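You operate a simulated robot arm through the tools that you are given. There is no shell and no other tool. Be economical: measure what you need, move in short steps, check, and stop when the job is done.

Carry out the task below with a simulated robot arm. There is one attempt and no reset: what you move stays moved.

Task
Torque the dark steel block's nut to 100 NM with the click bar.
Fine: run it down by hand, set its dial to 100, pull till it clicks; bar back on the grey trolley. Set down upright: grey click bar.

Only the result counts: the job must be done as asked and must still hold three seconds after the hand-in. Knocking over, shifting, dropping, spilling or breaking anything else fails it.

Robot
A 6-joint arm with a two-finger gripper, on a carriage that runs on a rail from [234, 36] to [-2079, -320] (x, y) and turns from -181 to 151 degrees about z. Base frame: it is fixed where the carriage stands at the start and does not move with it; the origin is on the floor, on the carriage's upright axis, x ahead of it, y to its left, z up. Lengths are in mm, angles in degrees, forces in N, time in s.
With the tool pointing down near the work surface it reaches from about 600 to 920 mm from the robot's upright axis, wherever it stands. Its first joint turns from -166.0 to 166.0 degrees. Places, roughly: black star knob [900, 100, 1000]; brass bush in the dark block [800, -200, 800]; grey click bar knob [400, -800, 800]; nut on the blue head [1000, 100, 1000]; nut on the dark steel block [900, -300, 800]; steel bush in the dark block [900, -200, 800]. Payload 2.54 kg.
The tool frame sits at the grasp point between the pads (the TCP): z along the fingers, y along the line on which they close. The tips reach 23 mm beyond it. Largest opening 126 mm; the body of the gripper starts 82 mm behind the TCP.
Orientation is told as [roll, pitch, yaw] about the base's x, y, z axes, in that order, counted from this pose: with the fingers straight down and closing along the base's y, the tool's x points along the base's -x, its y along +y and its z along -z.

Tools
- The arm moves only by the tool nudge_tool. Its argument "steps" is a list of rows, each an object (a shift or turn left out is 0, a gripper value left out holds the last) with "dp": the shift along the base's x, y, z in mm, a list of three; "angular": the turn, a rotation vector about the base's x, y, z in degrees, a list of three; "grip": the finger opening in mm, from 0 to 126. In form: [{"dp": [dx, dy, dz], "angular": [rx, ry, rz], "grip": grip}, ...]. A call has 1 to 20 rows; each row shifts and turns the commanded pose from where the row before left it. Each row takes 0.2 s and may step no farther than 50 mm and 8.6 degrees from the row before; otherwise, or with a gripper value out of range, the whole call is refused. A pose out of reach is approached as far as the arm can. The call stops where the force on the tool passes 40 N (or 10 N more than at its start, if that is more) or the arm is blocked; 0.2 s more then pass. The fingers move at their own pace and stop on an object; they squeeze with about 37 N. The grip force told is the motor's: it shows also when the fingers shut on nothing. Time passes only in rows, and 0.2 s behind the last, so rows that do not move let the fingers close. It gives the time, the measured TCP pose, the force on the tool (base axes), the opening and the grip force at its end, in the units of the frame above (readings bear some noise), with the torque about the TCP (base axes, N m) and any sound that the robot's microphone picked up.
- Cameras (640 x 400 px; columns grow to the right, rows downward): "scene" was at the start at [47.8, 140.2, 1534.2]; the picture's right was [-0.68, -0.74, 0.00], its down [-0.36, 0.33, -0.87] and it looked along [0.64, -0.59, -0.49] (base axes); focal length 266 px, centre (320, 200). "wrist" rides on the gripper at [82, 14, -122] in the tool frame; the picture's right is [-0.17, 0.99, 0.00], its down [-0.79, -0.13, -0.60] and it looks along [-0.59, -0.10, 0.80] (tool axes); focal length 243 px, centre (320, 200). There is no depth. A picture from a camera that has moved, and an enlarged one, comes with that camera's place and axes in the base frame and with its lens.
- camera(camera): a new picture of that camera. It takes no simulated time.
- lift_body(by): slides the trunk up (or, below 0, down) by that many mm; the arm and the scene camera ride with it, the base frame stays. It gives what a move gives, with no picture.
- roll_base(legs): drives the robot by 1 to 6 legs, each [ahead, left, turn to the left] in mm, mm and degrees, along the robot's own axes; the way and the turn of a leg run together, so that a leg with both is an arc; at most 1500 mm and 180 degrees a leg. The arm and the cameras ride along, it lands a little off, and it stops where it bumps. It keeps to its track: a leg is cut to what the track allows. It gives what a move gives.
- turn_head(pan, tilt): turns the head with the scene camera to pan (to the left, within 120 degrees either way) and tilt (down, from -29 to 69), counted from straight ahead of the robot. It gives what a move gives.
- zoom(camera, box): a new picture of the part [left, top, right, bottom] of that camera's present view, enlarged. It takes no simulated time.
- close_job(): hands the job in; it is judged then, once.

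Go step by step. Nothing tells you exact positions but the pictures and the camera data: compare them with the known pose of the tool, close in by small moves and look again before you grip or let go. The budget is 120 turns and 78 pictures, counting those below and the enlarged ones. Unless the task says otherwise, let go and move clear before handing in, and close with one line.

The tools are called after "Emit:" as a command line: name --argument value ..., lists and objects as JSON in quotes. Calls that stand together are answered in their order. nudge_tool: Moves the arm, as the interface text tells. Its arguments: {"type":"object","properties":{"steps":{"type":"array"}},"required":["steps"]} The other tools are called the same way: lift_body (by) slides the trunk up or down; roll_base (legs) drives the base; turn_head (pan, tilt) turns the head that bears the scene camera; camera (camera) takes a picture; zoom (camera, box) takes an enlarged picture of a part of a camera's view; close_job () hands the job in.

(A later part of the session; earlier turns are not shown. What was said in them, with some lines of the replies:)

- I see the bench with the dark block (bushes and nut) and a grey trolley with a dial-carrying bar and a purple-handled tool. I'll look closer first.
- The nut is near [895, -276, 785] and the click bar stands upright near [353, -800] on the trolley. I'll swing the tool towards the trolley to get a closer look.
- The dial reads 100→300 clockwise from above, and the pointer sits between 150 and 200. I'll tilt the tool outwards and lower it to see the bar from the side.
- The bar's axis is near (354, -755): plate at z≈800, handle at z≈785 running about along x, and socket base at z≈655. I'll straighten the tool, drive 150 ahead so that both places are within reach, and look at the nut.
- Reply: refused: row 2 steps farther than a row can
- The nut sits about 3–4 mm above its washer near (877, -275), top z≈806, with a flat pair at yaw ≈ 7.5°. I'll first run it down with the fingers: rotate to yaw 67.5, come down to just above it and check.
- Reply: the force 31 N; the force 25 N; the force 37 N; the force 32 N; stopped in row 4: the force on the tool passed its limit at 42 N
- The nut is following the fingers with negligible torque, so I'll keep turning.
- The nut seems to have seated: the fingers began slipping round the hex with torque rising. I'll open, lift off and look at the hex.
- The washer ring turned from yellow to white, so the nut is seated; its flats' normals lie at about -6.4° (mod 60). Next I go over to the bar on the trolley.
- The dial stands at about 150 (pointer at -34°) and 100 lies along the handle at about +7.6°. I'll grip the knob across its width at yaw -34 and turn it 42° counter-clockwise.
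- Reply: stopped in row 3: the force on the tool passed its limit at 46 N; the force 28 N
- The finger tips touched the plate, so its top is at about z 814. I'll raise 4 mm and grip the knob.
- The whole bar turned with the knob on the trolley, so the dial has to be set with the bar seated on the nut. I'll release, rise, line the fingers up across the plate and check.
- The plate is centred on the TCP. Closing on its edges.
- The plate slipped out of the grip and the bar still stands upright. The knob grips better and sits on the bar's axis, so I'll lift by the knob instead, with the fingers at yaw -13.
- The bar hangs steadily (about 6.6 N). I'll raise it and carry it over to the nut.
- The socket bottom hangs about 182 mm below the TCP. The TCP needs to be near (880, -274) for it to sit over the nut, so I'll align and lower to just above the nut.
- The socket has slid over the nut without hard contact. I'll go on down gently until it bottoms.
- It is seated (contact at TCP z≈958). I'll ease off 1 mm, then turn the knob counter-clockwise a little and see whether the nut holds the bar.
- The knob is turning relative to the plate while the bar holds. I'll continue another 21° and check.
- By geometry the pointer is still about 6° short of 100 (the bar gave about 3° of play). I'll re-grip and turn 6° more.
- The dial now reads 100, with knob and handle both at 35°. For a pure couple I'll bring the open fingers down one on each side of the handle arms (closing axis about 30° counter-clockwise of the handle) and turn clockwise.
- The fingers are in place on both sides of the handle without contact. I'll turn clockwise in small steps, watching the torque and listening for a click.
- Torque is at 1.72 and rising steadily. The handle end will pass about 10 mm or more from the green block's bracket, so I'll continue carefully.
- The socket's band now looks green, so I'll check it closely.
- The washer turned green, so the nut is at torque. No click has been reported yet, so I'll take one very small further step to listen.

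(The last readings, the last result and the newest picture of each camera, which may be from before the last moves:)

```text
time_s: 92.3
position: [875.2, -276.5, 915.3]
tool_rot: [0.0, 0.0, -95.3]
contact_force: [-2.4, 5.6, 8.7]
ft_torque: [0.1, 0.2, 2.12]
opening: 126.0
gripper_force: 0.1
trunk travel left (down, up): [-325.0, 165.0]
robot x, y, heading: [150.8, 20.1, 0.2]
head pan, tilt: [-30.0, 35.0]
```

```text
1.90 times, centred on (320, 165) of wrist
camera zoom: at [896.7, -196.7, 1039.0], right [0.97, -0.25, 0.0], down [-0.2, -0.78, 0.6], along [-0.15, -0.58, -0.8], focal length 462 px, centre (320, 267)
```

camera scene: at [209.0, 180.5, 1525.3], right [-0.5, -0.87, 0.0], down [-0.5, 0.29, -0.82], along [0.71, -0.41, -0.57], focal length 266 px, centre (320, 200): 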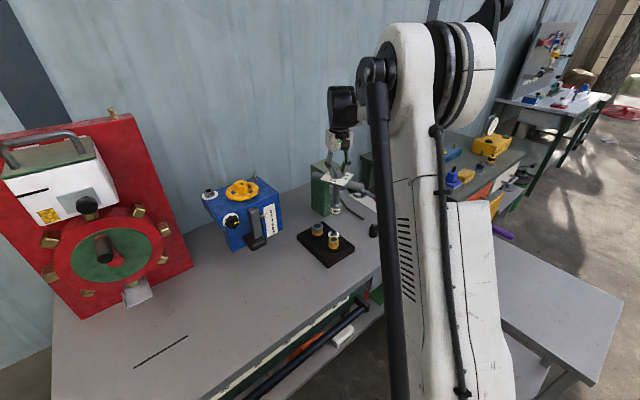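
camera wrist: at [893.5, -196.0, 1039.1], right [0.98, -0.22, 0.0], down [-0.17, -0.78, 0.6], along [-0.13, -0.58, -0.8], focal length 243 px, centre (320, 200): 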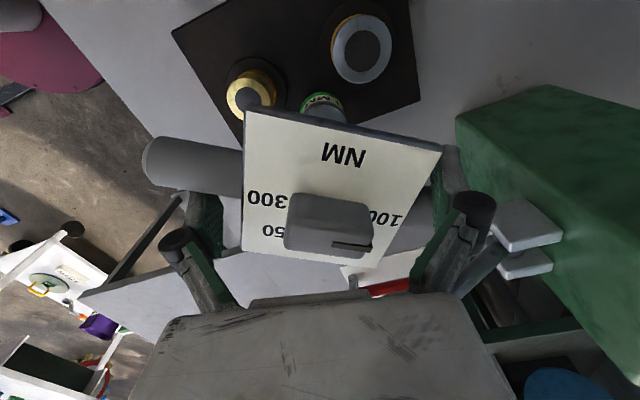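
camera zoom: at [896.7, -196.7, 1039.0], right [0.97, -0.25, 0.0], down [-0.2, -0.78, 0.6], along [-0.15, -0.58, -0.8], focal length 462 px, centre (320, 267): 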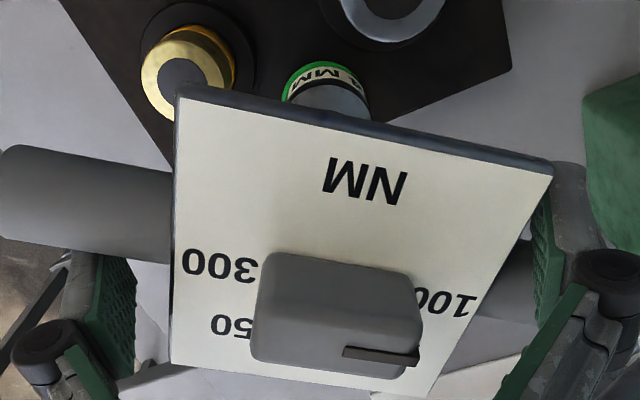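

Emit:
nudge_tool --steps '[{"angular": [0, 0, -0.8]}, {}]'

Emit:
zoom --camera "wrist" --box '[220, 60, 420, 270]'

```text
time_s: 92.9
position: [876.6, -276.9, 916.5]
tool_rot: [0.1, 0.0, -95.9]
contact_force: [-6.6, 5.0, 4.5]
ft_torque: [0.23, 0.65, 2.08]
opening: 126.2
gripper_force: 0.6
trunk travel left (down, up): [-325.0, 165.0]
robot x, y, heading: [153.1, 26.0, 0.1]
head pan, tilt: [-30.0, 35.0]
```

```text
1.90 times, centred on (320, 165) of wrist
camera zoom: at [897.9, -197.4, 1039.1], right [0.96, -0.27, 0.0], down [-0.22, -0.77, 0.6], along [-0.16, -0.58, -0.8], focal length 462 px, centre (320, 267)
```

zoom: 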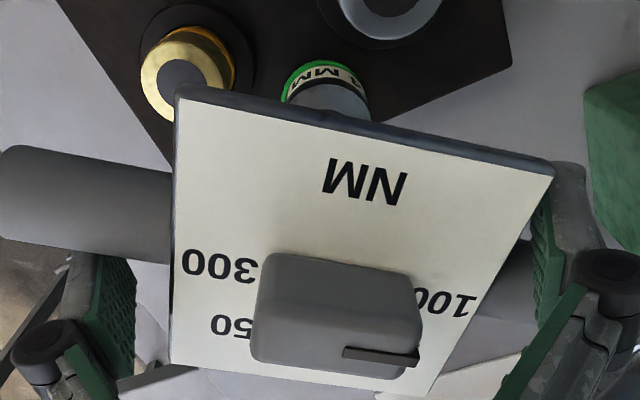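

Emit:
nudge_tool --steps '[{"dp": [-0.8, 0.6, 0], "angular": [0, 0, -1]}, {}]'

Emit:
zoom --camera "wrist" --box '[220, 60, 420, 270]'

```text
time_s: 93.5
position: [875.7, -276.2, 915.5]
tool_rot: [0.1, -0.1, -97.0]
contact_force: [0.8, 1.0, 4.5]
ft_torque: [-0.01, -0.07, 2.06]
opening: 126.3
gripper_force: 0.2
trunk travel left (down, up): [-325.0, 165.0]
robot x, y, heading: [152.8, 24.6, -0.2]
head pan, tilt: [-30.0, 35.0]
```

```text
1.90 times, centred on (320, 165) of wrist
camera zoom: at [899.0, -197.5, 1039.0], right [0.96, -0.28, 0.0], down [-0.23, -0.77, 0.6], along [-0.17, -0.57, -0.8], focal length 462 px, centre (320, 267)
```

zoom: 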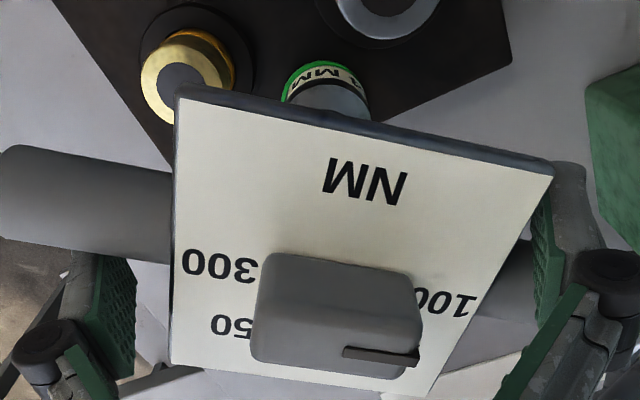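

Torque has levelled off at about 2.06 while the bar keeps turning, and the washer is steady green, so the bar has reached its setting. I'll back the fingers off, lift clear and look.

Emit:
nudge_tool --steps '[{"angular": [0, 0, 2]}, {"angular": [0, 0, 2]}, {"angular": [0, 0, 2]}, {}]'

Emit:
nudge_tool --steps '[{"dp": [0, 0, 10]}, {"dp": [0, 0, 20]}, {"dp": [0, 0, 25]}, {"dp": [0, 0, 20]}, {}]'

Emit:
camera --camera "wrist"

```text
time_s: 94.5
position: [875.4, -277.4, 916.4]
tool_rot: [0.1, 0.0, -91.0]
contact_force: [0.5, 1.2, 1.5]
ft_torque: [-0.01, -0.01, 0.05]
opening: 126.2
gripper_force: 0.2
trunk travel left (down, up): [-325.0, 165.0]
robot x, y, heading: [149.4, 20.4, -0.0]
head pan, tilt: [-30.0, 35.0]
```

```text
time_s: 95.7
position: [874.9, -277.1, 992.8]
tool_rot: [0.1, 0.0, -91.1]
contact_force: [0.3, -0.4, -0.5]
ft_torque: [-0.02, 0.01, 0.02]
opening: 126.0
gripper_force: 0.0
trunk travel left (down, up): [-325.0, 165.0]
robot x, y, heading: [152.1, 21.0, -0.2]
head pan, tilt: [-30.0, 35.0]
```

```text
14 pictures are left
camera wrist: at [889.6, -194.8, 1115.1], right [0.98, -0.18, 0.0], down [-0.15, -0.79, 0.6], along [-0.11, -0.59, -0.8], focal length 243 px, centre (320, 200)
```

wrist: 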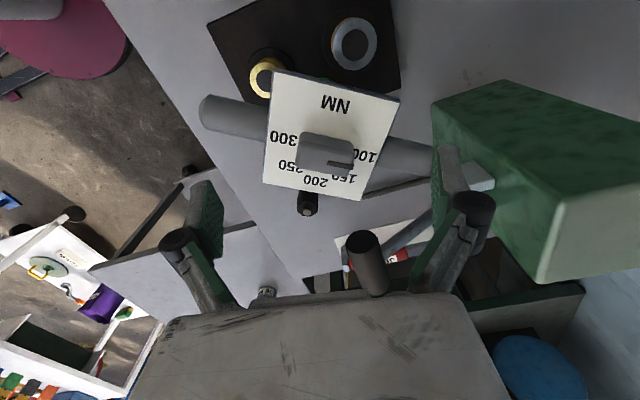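

Emit:
nudge_tool --steps '[{"dp": [3, 1, 0], "angular": [0, 0, 8.5]}, {"angular": [0, 0, 8.5]}, {"angular": [0, 0, 8.5]}, {"angular": [0, 0, 8.5]}, {"angular": [0, 0, 8.5]}, {"angular": [0, 0, 8.5]}, {"angular": [0, 0, 8.5]}, {"angular": [0, 0, 8.5]}, {"angular": [0, 0, 0.5], "grip": 60}, {"dp": [0, 0, -15]}, {}]'

Emit:
zoom --camera "wrist" --box '[220, 90, 420, 230]'

```text
time_s: 98.1
position: [879.7, -277.3, 976.1]
tool_rot: [0.1, -0.1, -22.5]
contact_force: [0.4, -0.3, -0.4]
ft_torque: [0.03, 0.01, -0.01]
opening: 59.9
gripper_force: 0.1
trunk travel left (down, up): [-325.0, 165.0]
robot x, y, heading: [150.0, 21.3, 0.0]
head pan, tilt: [-30.0, 35.0]
```

```text
2.86 times, centred on (320, 160) of wrist
camera zoom: at [809.0, -232.1, 1098.7], right [0.53, 0.85, 0.0], down [0.68, -0.43, 0.6], along [0.51, -0.32, -0.8], focal length 693 px, centre (320, 314)
```

zoom: 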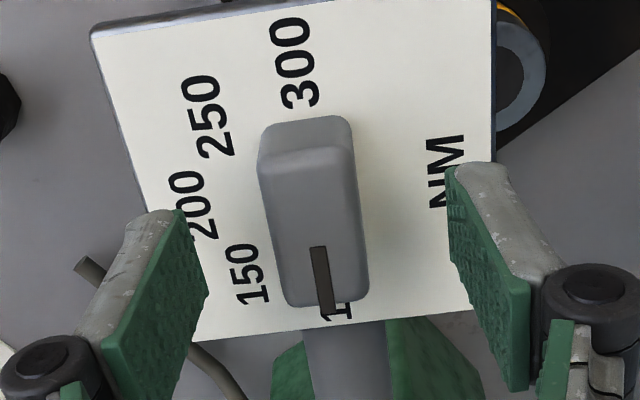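

Emit:
nudge_tool --steps '[{"dp": [-0.9, -1.4, -9]}, {"dp": [0, 0, -8]}, {"grip": 10}, {}, {}]'

Emit:
nudge_tool --steps '[{"dp": [0, 0, 3]}, {"dp": [0, 0, 5]}, {"dp": [0, 0, 7]}, {}]'

```text
time_s: 99.3
position: [878.3, -277.0, 959.5]
tool_rot: [0.0, 0.1, -22.4]
contact_force: [-0.9, 0.1, 0.0]
ft_torque: [0.15, 0.21, -0.03]
opening: 22.8
gripper_force: 36.9
trunk travel left (down, up): [-325.0, 165.0]
robot x, y, heading: [153.3, 23.4, 0.1]
head pan, tilt: [-30.0, 35.0]
```

```text
time_s: 100.3
position: [877.9, -276.5, 974.7]
tool_rot: [0.1, 0.0, -22.5]
contact_force: [0.4, -0.5, -6.5]
ft_torque: [0.01, 0.02, -0.03]
opening: 22.5
gripper_force: 37.3
trunk travel left (down, up): [-325.0, 165.0]
robot x, y, heading: [152.4, 21.3, 0.0]
head pan, tilt: [-30.0, 35.0]
```

Emit:
nudge_tool --steps '[{"dp": [0, 0, 15]}, {"dp": [0, 0, 30]}, {"dp": [0, 0, 30]}, {"dp": [0, 0, 25]}, {"dp": [0, 0, 8]}, {}]'

Emit:
zoom --camera "scene" --box '[300, 170, 380, 260]'

```text
time_s: 101.7
position: [876.9, -277.5, 1083.9]
tool_rot: [0.1, 0.1, -22.5]
contact_force: [0.6, -0.2, -5.5]
ft_torque: [0.04, 0.01, 0.02]
opening: 22.7
gripper_force: 36.9
trunk travel left (down, up): [-325.0, 165.0]
robot x, y, heading: [149.6, 22.9, 0.0]
head pan, tilt: [-30.0, 35.0]
```

```text
4.44 times, centred on (340, 215) of scene
camera zoom: at [209.0, 180.5, 1525.3], right [-0.5, -0.87, 0.0], down [-0.5, 0.29, -0.82], along [0.71, -0.41, -0.57], focal length 1182 px, centre (231, 133)
```

zoom: 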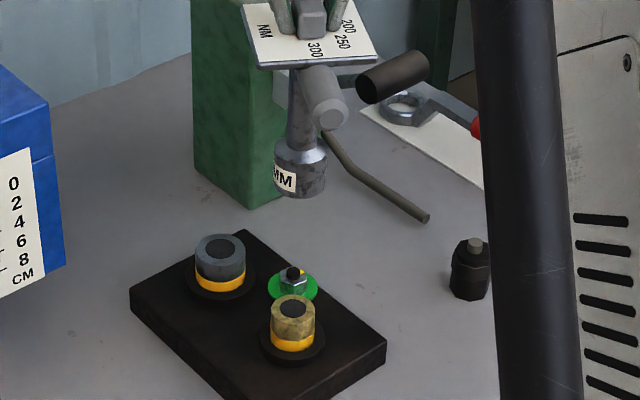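

The washer stays green with the socket off. I'll carry the bar back to its old spot on the trolley, turning it back to about its first orientation.

Emit:
nudge_tool --steps '[{"dp": [-14, -13, 0]}, {"dp": [-26, -24, 0]}, {"dp": [-28, -26, 0], "angular": [0, 0, 3]}, {"dp": [-28, -26, 0], "angular": [0, 0, 3]}, {"dp": [-28, -26, 0], "angular": [0, 0, 3]}, {"dp": [-28, -26, 0], "angular": [0, 0, 3]}, {"dp": [-28, -26, 0], "angular": [0, 0, 3]}, {"dp": [-28, -26, 0], "angular": [0, 0, 3]}, {"dp": [-28, -26, 0], "angular": [0, 0, 3]}, {"dp": [-28, -26, 0], "angular": [0, 0, 3]}, {"dp": [-28, -26, 0], "angular": [0, 0, 3]}, {"dp": [-28, -26, 0], "angular": [0, 0, 3]}, {"dp": [-28, -26, 0]}, {"dp": [-28, -26, 0]}, {"dp": [-28, -26, 0]}, {"dp": [-28, -26, 0]}, {"dp": [-28, -26, 0]}, {"dp": [-28, -26, 0]}, {"dp": [-20, -16, 0]}, {"dp": [-13, -10, 0]}]'

Emit:
camera --camera "wrist"

```text
time_s: 105.9
position: [354.5, -758.6, 1081.6]
tool_rot: [0.1, 0.0, 7.5]
contact_force: [-0.5, 0.3, -5.7]
ft_torque: [-0.04, 0.0, 0.02]
opening: 22.9
gripper_force: 37.1
trunk travel left (down, up): [-325.0, 165.0]
robot x, y, heading: [152.7, 22.1, -0.2]
head pan, tilt: [-30.0, 35.0]
```

```text
11 pictures are left
camera wrist: at [270.8, -755.4, 1205.6], right [0.04, 1.0, 0.0], down [0.8, -0.03, 0.6], along [0.6, -0.02, -0.8], focal length 243 px, centre (320, 200)
```

wrist: 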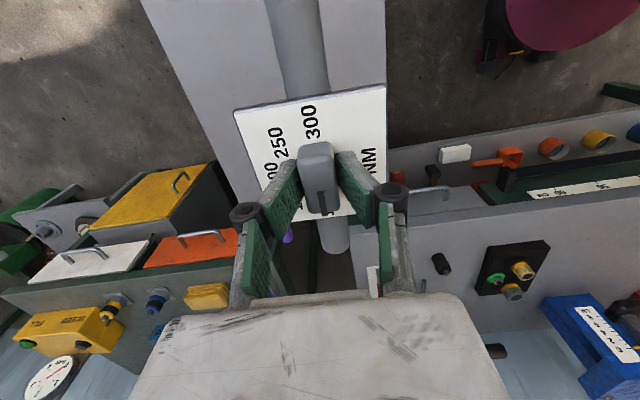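

Emit:
nudge_tool --steps '[{"dp": [0, 1, -20]}, {"dp": [0, 0, -35]}, {"dp": [0, 0, -35]}, {"dp": [0, 0, -35]}, {"dp": [0, 0, -35]}, {"dp": [0, 0, -30]}, {"dp": [0, 0, -18]}, {"dp": [0, 0, -8]}, {}]'

Emit:
camera --camera "wrist"

```text
time_s: 107.9
position: [358.9, -754.2, 866.0]
tool_rot: [0.1, 0.0, 7.6]
contact_force: [0.3, 0.3, -6.4]
ft_torque: [0.01, -0.03, 0.0]
opening: 22.6
gripper_force: 36.6
trunk travel left (down, up): [-325.0, 165.0]
robot x, y, heading: [156.3, 20.2, 0.2]
head pan, tilt: [-30.0, 35.0]
```

```text
10 pictures are left
camera wrist: at [274.4, -752.6, 988.4], right [0.04, 1.0, 0.0], down [0.8, -0.03, 0.6], along [0.6, -0.02, -0.8], focal length 243 px, centre (320, 200)
```

wrist: 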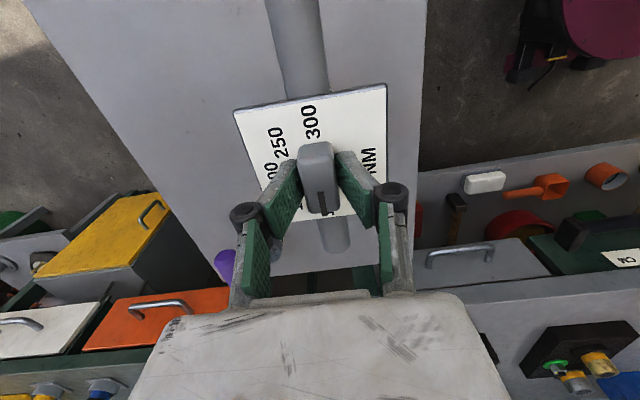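

Over the trolley at the old spot and clear of the purple tool. Lowering slowly till it touches.

Emit:
nudge_tool --steps '[{"dp": [0, 0, -8]}, {"dp": [0, 0, -7]}, {"dp": [0, 0, -5]}, {"dp": [0, 0, -3]}, {}]'

Emit:
nudge_tool --steps '[{"dp": [0, 0, -1.5]}, {}]'

Emit:
nudge_tool --steps '[{"dp": [0, 0, -1]}, {}]'

```text
time_s: 109.1
position: [355.8, -754.6, 841.5]
tool_rot: [0.1, 0.0, 7.5]
contact_force: [-0.5, -0.5, -6.1]
ft_torque: [0.0, 0.02, 0.02]
opening: 22.8
gripper_force: 37.2
trunk travel left (down, up): [-325.0, 165.0]
robot x, y, heading: [148.5, 20.8, 0.2]
head pan, tilt: [-30.0, 35.0]
```

```text
time_s: 109.7
position: [357.0, -754.7, 840.2]
tool_rot: [0.0, 0.0, 7.5]
contact_force: [-0.8, -0.2, -6.9]
ft_torque: [-0.03, 0.04, -0.05]
opening: 22.8
gripper_force: 37.5
trunk travel left (down, up): [-325.0, 165.0]
robot x, y, heading: [150.6, 24.8, -0.1]
head pan, tilt: [-30.0, 35.0]
```

```text
time_s: 110.3
position: [356.1, -755.6, 841.6]
tool_rot: [0.2, 0.0, 7.5]
contact_force: [-0.1, -0.4, -6.7]
ft_torque: [-0.01, 0.0, 0.02]
opening: 22.7
gripper_force: 37.4
trunk travel left (down, up): [-325.0, 165.0]
robot x, y, heading: [155.1, 26.6, -0.1]
head pan, tilt: [-30.0, 35.0]
```

Emit:
nudge_tool --steps '[{"dp": [0, 0, -1]}, {}]'

Emit:
nudge_tool --steps '[{"dp": [0, 0, -0.8]}, {}]'

Emit:
nudge_tool --steps '[{"dp": [0, 0, -0.8]}, {}]'

```text
time_s: 110.9
position: [357.2, -755.5, 839.8]
tool_rot: [0.2, 0.0, 7.4]
contact_force: [-0.3, -0.1, -6.7]
ft_torque: [-0.03, -0.02, 0.01]
opening: 22.7
gripper_force: 37.6
trunk travel left (down, up): [-325.0, 165.0]
robot x, y, heading: [152.0, 24.1, 0.1]
head pan, tilt: [-30.0, 35.0]
```

```text
time_s: 111.5
position: [356.0, -754.9, 840.4]
tool_rot: [0.1, -0.1, 7.5]
contact_force: [-0.2, -0.2, -1.4]
ft_torque: [-0.07, -0.05, -0.02]
opening: 23.1
gripper_force: 37.1
trunk travel left (down, up): [-325.0, 165.0]
robot x, y, heading: [148.9, 22.3, -0.3]
head pan, tilt: [-30.0, 35.0]
```

```text
time_s: 112.1
position: [357.5, -756.2, 838.6]
tool_rot: [0.1, 0.0, 7.5]
contact_force: [-0.8, 0.4, 8.0]
ft_torque: [-0.26, 0.02, 0.02]
opening: 22.8
gripper_force: 36.1
trunk travel left (down, up): [-325.0, 165.0]
robot x, y, heading: [148.9, 24.5, -0.3]
head pan, tilt: [-30.0, 35.0]
```

The bar is down on the trolley. I'll ease up slightly, release gently, rise and check.

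Emit:
nudge_tool --steps '[{"dp": [0, 0, 0.5]}, {"grip": 30}, {"grip": 60}, {}, {"dp": [0, 0, 20]}, {"dp": [0, 0, 30]}, {"dp": [0, 0, 40]}, {"dp": [0, 0, 40]}, {"dp": [0, 0, 40]}, {}]'

Emit:
camera --camera "wrist"

Emit:
zoom --camera "scene" --box '[300, 170, 380, 260]'

```text
time_s: 114.3
position: [356.1, -753.3, 1011.5]
tool_rot: [0.1, -0.1, 7.5]
contact_force: [0.8, 0.7, 0.3]
ft_torque: [-0.04, 0.03, -0.02]
opening: 60.0
gripper_force: 0.0
trunk travel left (down, up): [-325.0, 165.0]
robot x, y, heading: [152.4, 22.2, -0.1]
head pan, tilt: [-30.0, 35.0]
```

```text
9 pictures are left
camera wrist: at [272.1, -750.8, 1133.4], right [0.04, 1.0, 0.0], down [0.8, -0.03, 0.6], along [0.6, -0.02, -0.8], focal length 243 px, centre (320, 200)
```

wrist: 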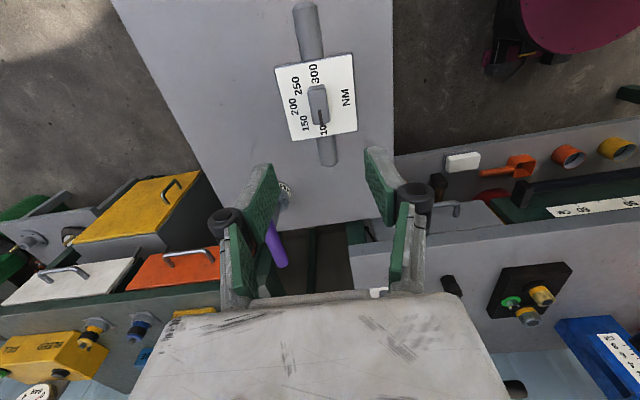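

```text
4.44 times, centred on (340, 215) of scene
camera zoom: at [208.5, 181.2, 1525.2], right [-0.5, -0.87, 0.0], down [-0.5, 0.29, -0.82], along [0.71, -0.41, -0.57], focal length 1182 px, centre (231, 133)
```

zoom: 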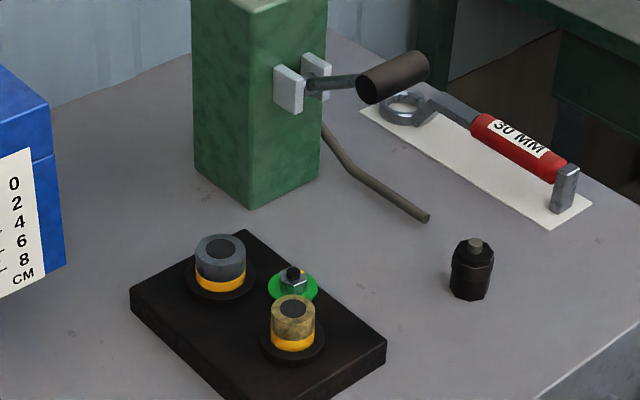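

The bar stands upright on the grey trolley with its dial at 100. The nut's ring is green, nothing else has moved, and the gripper is clear, so I'm handing in.

Emit:
close_job

```text
The job is handed in.
```

I ran the nut on the dark steel block down by hand and torqued it with the click bar set to 100 NM; the bar is back upright on the grey trolley. The microphone never reported a click: I stopped when the torque levelled off and the nut's ring stayed green.
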